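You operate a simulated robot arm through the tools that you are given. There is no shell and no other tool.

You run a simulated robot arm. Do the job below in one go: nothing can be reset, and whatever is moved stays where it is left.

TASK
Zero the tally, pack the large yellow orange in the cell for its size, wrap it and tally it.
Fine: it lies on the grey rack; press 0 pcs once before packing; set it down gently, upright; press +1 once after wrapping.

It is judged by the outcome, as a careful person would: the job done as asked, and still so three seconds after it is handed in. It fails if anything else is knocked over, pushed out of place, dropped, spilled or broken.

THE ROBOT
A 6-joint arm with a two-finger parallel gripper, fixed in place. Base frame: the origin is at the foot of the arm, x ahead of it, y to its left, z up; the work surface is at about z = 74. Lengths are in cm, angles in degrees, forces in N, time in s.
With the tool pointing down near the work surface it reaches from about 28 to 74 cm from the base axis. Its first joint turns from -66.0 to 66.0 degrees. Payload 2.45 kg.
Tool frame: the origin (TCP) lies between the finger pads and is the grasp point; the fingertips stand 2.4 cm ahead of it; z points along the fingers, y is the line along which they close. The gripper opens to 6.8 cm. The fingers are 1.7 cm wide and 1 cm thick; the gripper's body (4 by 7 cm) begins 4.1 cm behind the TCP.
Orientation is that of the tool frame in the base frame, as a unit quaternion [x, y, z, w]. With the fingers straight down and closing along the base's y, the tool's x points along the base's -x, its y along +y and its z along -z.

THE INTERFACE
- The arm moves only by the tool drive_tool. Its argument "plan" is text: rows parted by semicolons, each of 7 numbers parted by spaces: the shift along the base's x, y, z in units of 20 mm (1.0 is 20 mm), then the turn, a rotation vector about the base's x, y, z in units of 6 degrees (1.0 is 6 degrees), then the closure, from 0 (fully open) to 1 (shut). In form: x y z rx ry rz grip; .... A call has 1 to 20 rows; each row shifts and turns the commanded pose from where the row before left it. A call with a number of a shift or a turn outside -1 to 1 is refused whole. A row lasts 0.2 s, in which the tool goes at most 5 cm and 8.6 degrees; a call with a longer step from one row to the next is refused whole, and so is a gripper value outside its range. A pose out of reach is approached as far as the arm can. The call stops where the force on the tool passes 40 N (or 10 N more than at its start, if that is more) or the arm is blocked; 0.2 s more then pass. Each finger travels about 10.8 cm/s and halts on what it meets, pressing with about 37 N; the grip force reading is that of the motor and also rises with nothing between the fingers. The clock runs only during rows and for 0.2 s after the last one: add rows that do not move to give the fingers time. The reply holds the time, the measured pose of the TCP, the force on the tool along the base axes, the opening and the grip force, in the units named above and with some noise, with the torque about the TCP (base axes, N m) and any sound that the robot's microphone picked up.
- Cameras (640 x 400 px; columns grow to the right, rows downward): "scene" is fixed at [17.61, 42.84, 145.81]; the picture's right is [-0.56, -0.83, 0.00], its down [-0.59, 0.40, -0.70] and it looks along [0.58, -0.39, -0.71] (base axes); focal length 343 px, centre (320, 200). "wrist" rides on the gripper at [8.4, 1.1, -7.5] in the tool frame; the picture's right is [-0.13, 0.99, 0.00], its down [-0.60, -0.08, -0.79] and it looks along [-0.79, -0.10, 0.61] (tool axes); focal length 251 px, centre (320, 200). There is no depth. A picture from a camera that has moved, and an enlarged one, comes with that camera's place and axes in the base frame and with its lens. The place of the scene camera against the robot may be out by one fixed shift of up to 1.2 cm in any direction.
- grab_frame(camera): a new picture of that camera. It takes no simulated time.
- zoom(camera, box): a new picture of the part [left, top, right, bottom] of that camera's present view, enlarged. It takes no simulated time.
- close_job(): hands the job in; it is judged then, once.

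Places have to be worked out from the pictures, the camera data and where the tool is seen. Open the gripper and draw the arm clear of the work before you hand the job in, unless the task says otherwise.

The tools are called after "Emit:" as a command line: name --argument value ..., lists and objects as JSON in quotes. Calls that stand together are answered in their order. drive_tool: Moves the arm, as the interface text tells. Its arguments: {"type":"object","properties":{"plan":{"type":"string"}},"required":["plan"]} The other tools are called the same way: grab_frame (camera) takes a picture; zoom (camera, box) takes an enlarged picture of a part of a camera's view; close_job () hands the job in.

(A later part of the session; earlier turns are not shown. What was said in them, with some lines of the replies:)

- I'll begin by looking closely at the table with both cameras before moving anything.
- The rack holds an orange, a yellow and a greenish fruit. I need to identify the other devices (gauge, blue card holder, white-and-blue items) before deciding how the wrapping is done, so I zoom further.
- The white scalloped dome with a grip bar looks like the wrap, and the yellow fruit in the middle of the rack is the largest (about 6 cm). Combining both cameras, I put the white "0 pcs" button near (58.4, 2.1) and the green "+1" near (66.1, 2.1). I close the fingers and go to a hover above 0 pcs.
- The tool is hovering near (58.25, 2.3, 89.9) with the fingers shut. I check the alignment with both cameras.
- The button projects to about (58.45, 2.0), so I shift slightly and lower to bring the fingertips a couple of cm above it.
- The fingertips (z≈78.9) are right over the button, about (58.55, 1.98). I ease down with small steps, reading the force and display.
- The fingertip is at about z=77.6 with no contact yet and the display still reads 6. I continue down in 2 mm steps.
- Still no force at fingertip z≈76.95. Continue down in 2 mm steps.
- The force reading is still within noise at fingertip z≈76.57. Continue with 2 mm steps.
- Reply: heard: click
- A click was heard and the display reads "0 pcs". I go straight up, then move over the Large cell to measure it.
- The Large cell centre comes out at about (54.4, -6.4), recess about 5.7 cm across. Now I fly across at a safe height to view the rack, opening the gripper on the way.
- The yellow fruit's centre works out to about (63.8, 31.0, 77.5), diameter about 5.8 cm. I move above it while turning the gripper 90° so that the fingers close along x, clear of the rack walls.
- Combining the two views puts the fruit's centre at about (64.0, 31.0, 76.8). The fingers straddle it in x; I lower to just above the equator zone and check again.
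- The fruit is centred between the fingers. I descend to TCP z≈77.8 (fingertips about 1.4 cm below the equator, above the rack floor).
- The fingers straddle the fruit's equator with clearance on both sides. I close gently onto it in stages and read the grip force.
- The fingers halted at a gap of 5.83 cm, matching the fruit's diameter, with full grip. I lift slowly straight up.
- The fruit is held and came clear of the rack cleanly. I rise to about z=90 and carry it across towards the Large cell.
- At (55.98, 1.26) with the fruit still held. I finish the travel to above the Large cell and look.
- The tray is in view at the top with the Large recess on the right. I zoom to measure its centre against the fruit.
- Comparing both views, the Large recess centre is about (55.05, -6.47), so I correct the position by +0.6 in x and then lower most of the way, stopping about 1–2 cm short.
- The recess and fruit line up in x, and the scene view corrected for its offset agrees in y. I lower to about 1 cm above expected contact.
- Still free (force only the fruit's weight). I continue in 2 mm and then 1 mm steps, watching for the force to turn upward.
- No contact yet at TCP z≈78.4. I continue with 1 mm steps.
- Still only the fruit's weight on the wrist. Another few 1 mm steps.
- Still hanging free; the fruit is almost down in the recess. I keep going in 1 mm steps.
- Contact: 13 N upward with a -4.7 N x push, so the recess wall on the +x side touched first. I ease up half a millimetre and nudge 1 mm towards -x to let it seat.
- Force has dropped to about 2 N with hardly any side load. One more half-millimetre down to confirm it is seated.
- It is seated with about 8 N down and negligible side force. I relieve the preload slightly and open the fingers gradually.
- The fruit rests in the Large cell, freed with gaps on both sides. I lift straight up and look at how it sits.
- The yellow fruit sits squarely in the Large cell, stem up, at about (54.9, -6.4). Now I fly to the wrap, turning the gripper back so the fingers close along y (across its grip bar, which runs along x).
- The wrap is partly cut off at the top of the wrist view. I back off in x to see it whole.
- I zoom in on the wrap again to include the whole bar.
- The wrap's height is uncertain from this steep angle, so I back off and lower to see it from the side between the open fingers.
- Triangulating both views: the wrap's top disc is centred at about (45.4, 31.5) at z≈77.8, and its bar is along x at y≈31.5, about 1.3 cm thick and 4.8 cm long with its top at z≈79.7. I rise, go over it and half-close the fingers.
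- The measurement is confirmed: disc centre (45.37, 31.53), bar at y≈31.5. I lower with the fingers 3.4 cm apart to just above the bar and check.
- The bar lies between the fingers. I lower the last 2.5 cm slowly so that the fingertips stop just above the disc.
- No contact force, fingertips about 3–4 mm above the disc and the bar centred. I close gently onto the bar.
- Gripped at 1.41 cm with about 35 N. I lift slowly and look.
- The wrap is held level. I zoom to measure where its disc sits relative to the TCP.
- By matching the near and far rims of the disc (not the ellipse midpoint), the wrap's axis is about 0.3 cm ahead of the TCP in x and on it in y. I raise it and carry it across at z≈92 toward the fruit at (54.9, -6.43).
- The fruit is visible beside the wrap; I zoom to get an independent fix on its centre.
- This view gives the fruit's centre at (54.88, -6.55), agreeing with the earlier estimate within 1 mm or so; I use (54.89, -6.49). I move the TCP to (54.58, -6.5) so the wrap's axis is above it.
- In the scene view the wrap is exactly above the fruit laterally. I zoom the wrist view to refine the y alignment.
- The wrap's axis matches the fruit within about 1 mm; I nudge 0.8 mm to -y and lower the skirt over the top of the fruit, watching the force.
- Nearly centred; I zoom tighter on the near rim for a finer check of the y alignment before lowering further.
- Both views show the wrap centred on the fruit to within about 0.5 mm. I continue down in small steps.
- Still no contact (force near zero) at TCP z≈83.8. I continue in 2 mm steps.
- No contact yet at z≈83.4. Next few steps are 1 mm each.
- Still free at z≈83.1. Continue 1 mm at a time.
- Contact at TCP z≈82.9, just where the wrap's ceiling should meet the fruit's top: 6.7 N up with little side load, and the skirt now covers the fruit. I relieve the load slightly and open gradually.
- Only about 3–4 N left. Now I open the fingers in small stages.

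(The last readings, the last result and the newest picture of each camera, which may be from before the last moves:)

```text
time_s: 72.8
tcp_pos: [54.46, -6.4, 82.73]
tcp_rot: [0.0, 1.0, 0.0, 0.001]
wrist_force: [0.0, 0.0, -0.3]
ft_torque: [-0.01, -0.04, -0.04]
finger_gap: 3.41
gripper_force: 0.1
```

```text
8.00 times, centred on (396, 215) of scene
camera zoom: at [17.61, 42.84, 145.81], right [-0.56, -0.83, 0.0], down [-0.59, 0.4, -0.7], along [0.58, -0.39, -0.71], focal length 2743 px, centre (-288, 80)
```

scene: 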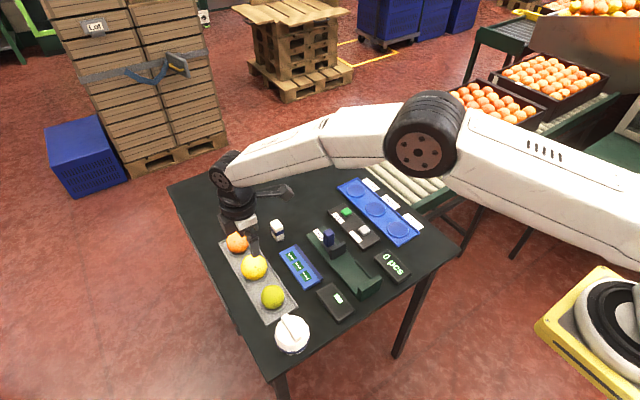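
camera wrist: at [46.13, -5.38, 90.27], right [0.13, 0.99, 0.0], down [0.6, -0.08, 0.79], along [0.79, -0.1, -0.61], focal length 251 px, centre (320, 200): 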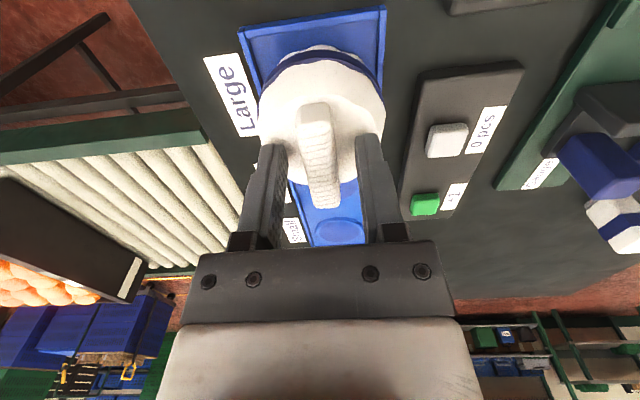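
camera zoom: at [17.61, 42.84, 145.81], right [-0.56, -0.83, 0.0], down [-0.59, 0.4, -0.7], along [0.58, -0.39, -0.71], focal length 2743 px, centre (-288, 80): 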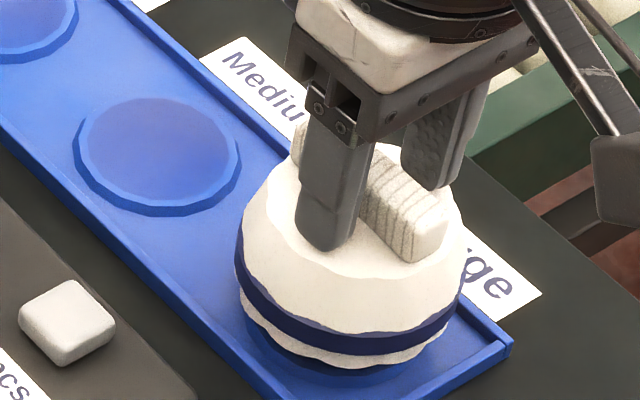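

The wrap stayed put and level, fingers clear of the bar. I rise straight up, slowly at first.

Emit:
drive_tool --plan "0 0 0.2 0 0 0 0.5; 0 0 0.3 0 0 0 0.5; 0 0 0.5 0 0 0 0.5; 0 0 0.8 0 0 0 0.5; 0 0 1 0 0 0 0.5; 0 0 1 0 0 0 0.5; 0 0 1 0 0 0 0.5; 0 0 0 0 0 0 0.5; 0 0 0 0 0 0 0.5"

Emit:
grab_frame --camera "wrist"

Emit:
zoom --camera "scene" --box '[360, 190, 432, 240]'

```text
time_s: 74.8
tcp_pos: [54.47, -6.57, 92.43]
tcp_rot: [-0.001, 1.0, 0.0, 0.001]
wrist_force: [0.3, 1.2, 0.1]
ft_torque: [0.02, -0.02, 0.01]
finger_gap: 3.4
gripper_force: 0.1
```

```text
taken
camera wrist: at [46.13, -5.43, 99.93], right [0.13, 0.99, 0.0], down [0.6, -0.08, 0.79], along [0.79, -0.1, -0.61], focal length 251 px, centre (320, 200)
```

wrist: 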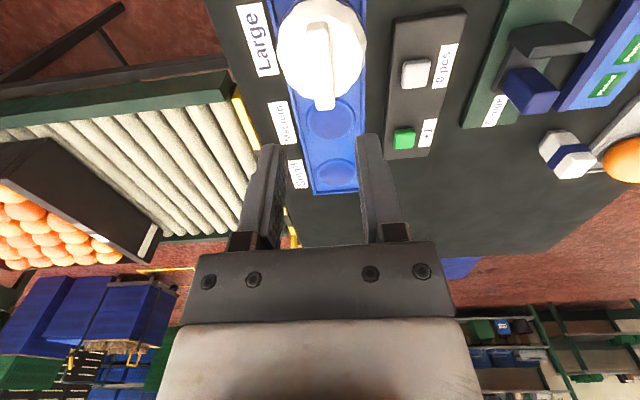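

```text
8.00 times, centred on (396, 215) of scene
camera zoom: at [17.61, 42.84, 145.81], right [-0.56, -0.83, 0.0], down [-0.59, 0.4, -0.7], along [0.58, -0.39, -0.71], focal length 2743 px, centre (-288, 80)
```

zoom: 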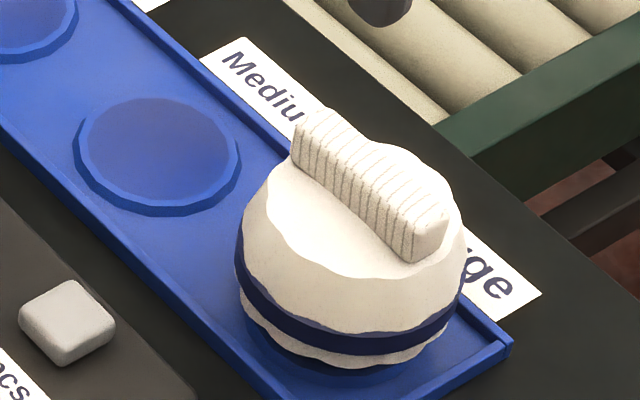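

The wrapped fruit stands straight in the Large cell. Now I close the fingers and go over the green +1 button, seen at about (66.0, 1.95).

Emit:
drive_tool --plan "0.724 0.534 0 0 0 0 0.6; 0.724 0.534 0 0 0 0 0.8; 0.724 0.534 0 0 0 0 1; 0.724 0.534 -0.2 0 0 0 1; 0.724 0.534 -0.5 0 0 0 1; 0.724 0.534 -0.5 0 0 0 1; 0.724 0.534 -0.5 0 0 0 1; 0.724 0.534 -0.5 0 0 0 1; 0 0 0 0 0 0 1; 0 0 0 0 0 0 1"

Emit:
zoom --camera "wrist" --box '[240, 30, 400, 130]'

Emit:
zoom --camera "scene" --box '[320, 170, 440, 270]'

```text
time_s: 77.0
tcp_pos: [66.03, 2.07, 88.06]
tcp_rot: [0.0, 1.0, -0.001, 0.002]
wrist_force: [-0.1, 0.6, -0.7]
ft_torque: [-0.01, 0.0, 0.03]
finger_gap: 0.01
gripper_force: 23.7
```

```text
4.00 times, centred on (320, 80) of wrist
camera zoom: at [57.73, 3.19, 95.5], right [0.13, 0.99, 0.0], down [0.6, -0.08, 0.79], along [0.79, -0.1, -0.61], focal length 1006 px, centre (320, 680)
```

zoom: 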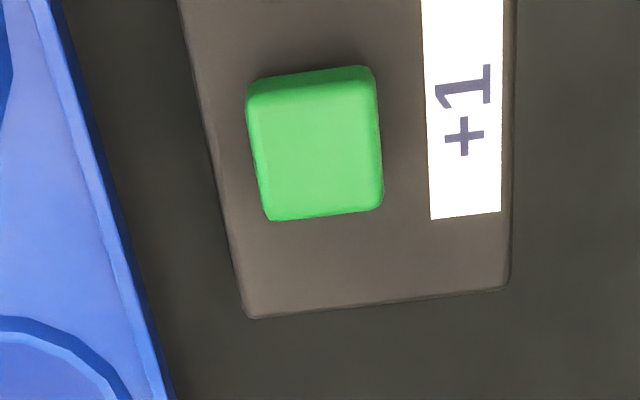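

```text
4.00 times, centred on (380, 220) of scene
camera zoom: at [17.61, 42.84, 145.81], right [-0.56, -0.83, 0.0], down [-0.59, 0.4, -0.7], along [0.58, -0.39, -0.71], focal length 1371 px, centre (80, 120)
```

zoom: 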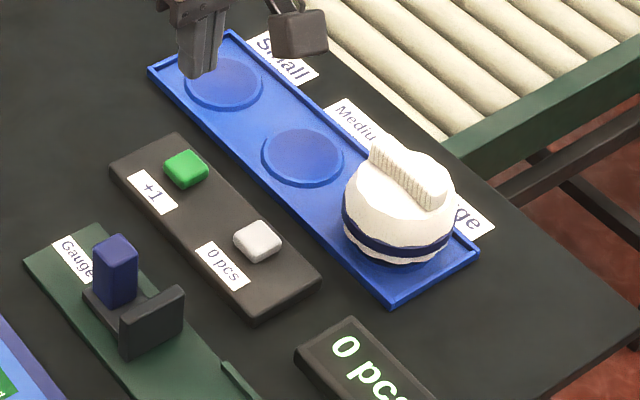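

The button is about 0.25 cm further in +x, at (66.3, 2.05). I correct and lower to just above it.

Emit:
drive_tool --plan "0.13 0 -0.8 0 0 0 1; 0 0 -0.8 0 0 0 1; 0 0 -0.8 0 0 0 1; 0 0 -0.8 0 0 0 1; 0 0 -0.5 0 0 0 1; 0 0 -0.3 0 0 0 1; 0 0 0 0 0 0 1"

Emit:
zoom --camera "scene" --box '[320, 170, 440, 270]'

Emit:
zoom --camera "wrist" --box '[240, 80, 400, 180]'

```text
time_s: 78.6
tcp_pos: [66.39, 2.03, 79.98]
tcp_rot: [-0.001, 1.0, -0.001, 0.001]
wrist_force: [-0.5, 0.4, -0.8]
ft_torque: [-0.03, -0.02, 0.02]
finger_gap: 0.0
gripper_force: 23.5
```

```text
4.00 times, centred on (380, 220) of scene
camera zoom: at [17.61, 42.84, 145.81], right [-0.56, -0.83, 0.0], down [-0.59, 0.4, -0.7], along [0.58, -0.39, -0.71], focal length 1371 px, centre (80, 120)
```

zoom: 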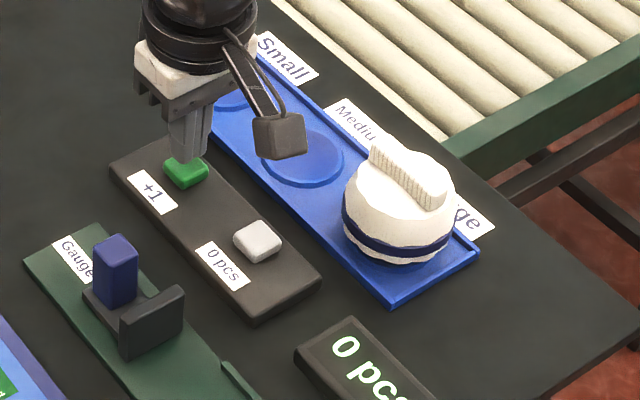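

```text
4.00 times, centred on (320, 130) of wrist
camera zoom: at [58.01, 3.14, 87.48], right [0.13, 0.99, 0.0], down [0.6, -0.08, 0.79], along [0.79, -0.1, -0.61], focal length 1006 px, centre (320, 480)
```

zoom: 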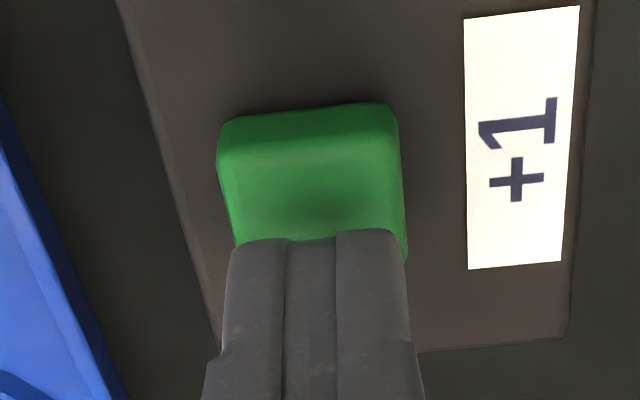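

Fingertips are over the green button. I press down in small steps as with the first button (which clicked at TCP z≈78.6).

Emit:
drive_tool --plan "0 0 -0.15 0 0 0 1; 0 0 -0.15 0 0 0 1; 0 0 -0.1 0 0 0 1; 0 0 -0.1 0 0 0 1; 0 0 0 0 0 0 1"

```text
time_s: 79.8
tcp_pos: [66.42, 2.19, 79.01]
tcp_rot: [0.0, 1.0, 0.0, 0.001]
wrist_force: [0.0, 0.4, 0.4]
ft_torque: [-0.03, 0.02, 0.0]
finger_gap: 0.0
gripper_force: 23.7
```

No click yet at z≈79.0. Two more 2 mm steps.

Emit:
drive_tool --plan "0 0 -0.1 0 0 0 1; 0 0 -0.1 0 0 0 1; 0 0 0 0 0 0 1"

Emit:
zoom --camera "scene" --box '[320, 190, 440, 290]'

```text
time_s: 80.6
tcp_pos: [66.39, 2.01, 78.63]
tcp_rot: [0.001, 1.0, 0.0, 0.001]
wrist_force: [0.4, 0.1, 2.2]
ft_torque: [-0.02, 0.02, 0.04]
finger_gap: 0.02
gripper_force: 23.3
heard: click
```

```text
4.00 times, centred on (380, 240) of scene
camera zoom: at [17.6, 42.84, 145.81], right [-0.56, -0.83, 0.0], down [-0.59, 0.4, -0.7], along [0.58, -0.39, -0.71], focal length 1371 px, centre (80, 40)
```

zoom: 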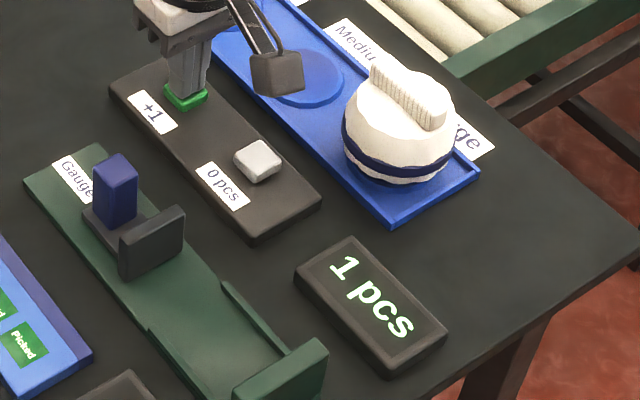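

A click, and the display reads "1 pcs". I rise straight up, then draw the arm back to its start area and open the gripper.

Emit:
drive_tool --plan "0 0 0.5 0 0 0 1; 0 0 1 0 0 0 1; 0 0 1 0 0 0 1; 0 0 1 0 0 0 1; 0 0 1 0 0 0 1; 0 0 1 0 0 0 1; 0 0 1 0 0 0 1; -0.9 -0.15 0.9 0 0 0 0.7; -0.9 -0.15 0.9 0 0 0 0.4; -0.9 -0.15 0.9 0 0 0 0; -0.9 -0.15 0.9 0 0 0 0; -0.9 -0.15 0.9 0 0 0 0; -0.9 -0.15 0.9 0 0 0 0; -0.9 -0.15 0.9 0 0 0 0; -0.9 -0.15 0.9 0 0 0 0; -0.9 -0.15 0.9 0 0 0 0; -0.9 -0.15 0.9 0 0 0 0; -0.9 -0.15 0.9 0 0 0 0; 0 0 0 0 0 0 0; 0 0 0 0 0 0 0"

Emit:
grab_frame --camera "scene"

Emit:
zoom --camera "scene" --box '[200, 160, 440, 360]'

Emit:
zoom --camera "scene" --box '[350, 180, 440, 250]'

Emit:
grab_frame --camera "wrist"

```text
time_s: 84.8
tcp_pos: [46.46, -1.17, 111.37]
tcp_rot: [0.0, 1.0, 0.0, 0.001]
wrist_force: [0.3, -1.1, -0.6]
ft_torque: [0.0, 0.02, 0.02]
finger_gap: 6.82
gripper_force: 0.0
```

```text
taken
```

scene: 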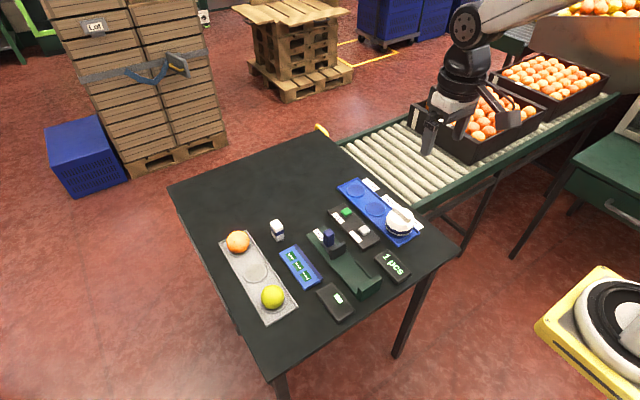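

```text
2.00 times, centred on (320, 260) of scene
camera zoom: at [17.61, 42.84, 145.81], right [-0.56, -0.83, 0.0], down [-0.59, 0.4, -0.7], along [0.58, -0.39, -0.71], focal length 686 px, centre (320, 80)
```

zoom: 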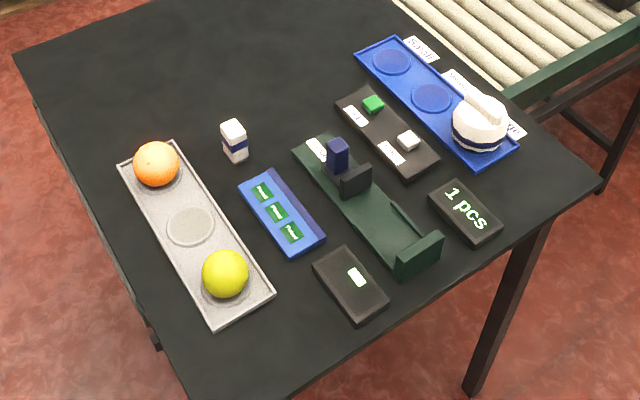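

```text
5.71 times, centred on (395, 215) of scene
camera zoom: at [17.61, 42.84, 145.81], right [-0.56, -0.83, 0.0], down [-0.59, 0.4, -0.7], along [0.58, -0.39, -0.71], focal length 1959 px, centre (-109, 114)
```

zoom: 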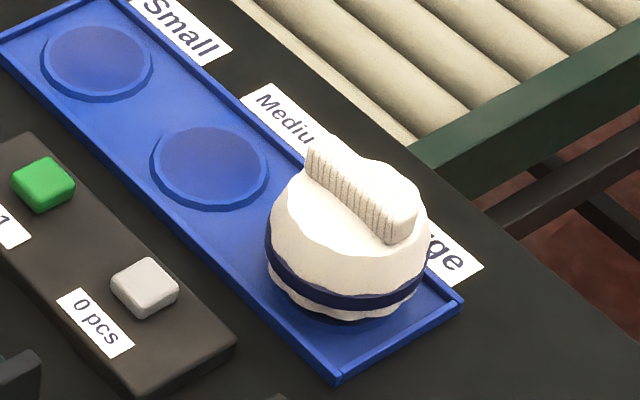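

```text
taken
camera wrist: at [38.07, -0.15, 118.85], right [0.13, 0.99, 0.0], down [0.6, -0.08, 0.79], along [0.79, -0.1, -0.61], focal length 251 px, centre (320, 200)
```

wrist: 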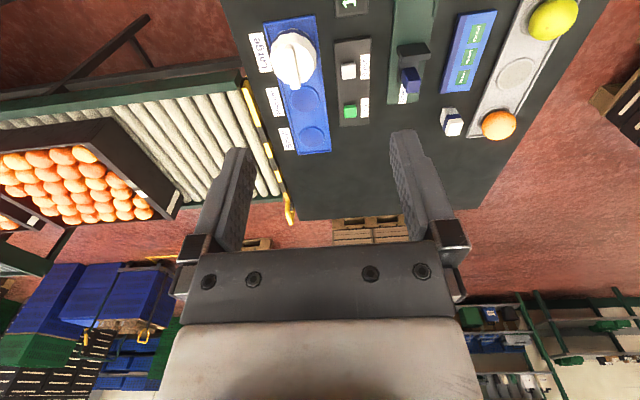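

The wrapped yellow fruit stands level in the Large cell, the tally reads "1 pcs", and the other items are where they were. The arm is clear with the gripper open, so I hand the job in.

Emit:
close_job

```text
The job is handed in.
```

The job is done and handed in: the large yellow orange is in the Large cell, wrapped, and the tally reads "1 pcs".

- **Tally:** I pressed 0 pcs once before packing (display went from 6 to 0) and +1 once after wrapping (0 to 1). Each press gave one click.
- **Orange:** it went into the Large cell stem up. On the way down it briefly met the cell wall at about 13 N. I eased it up, moved it 1 mm over, and then it seated properly.
- **Wrap:** I took the white scalloped cover with the grip bar to be the wrap, as nothing was labelled as such. It sits level over the orange and hides it in the camera view. It rests on top of the orange, so its lower edge hangs just above the tray rather than touching it.
- **Everything else:** in the last pictures the other two fruits and the rest of the items are where they were. The arm is drawn back clear with the gripper open.
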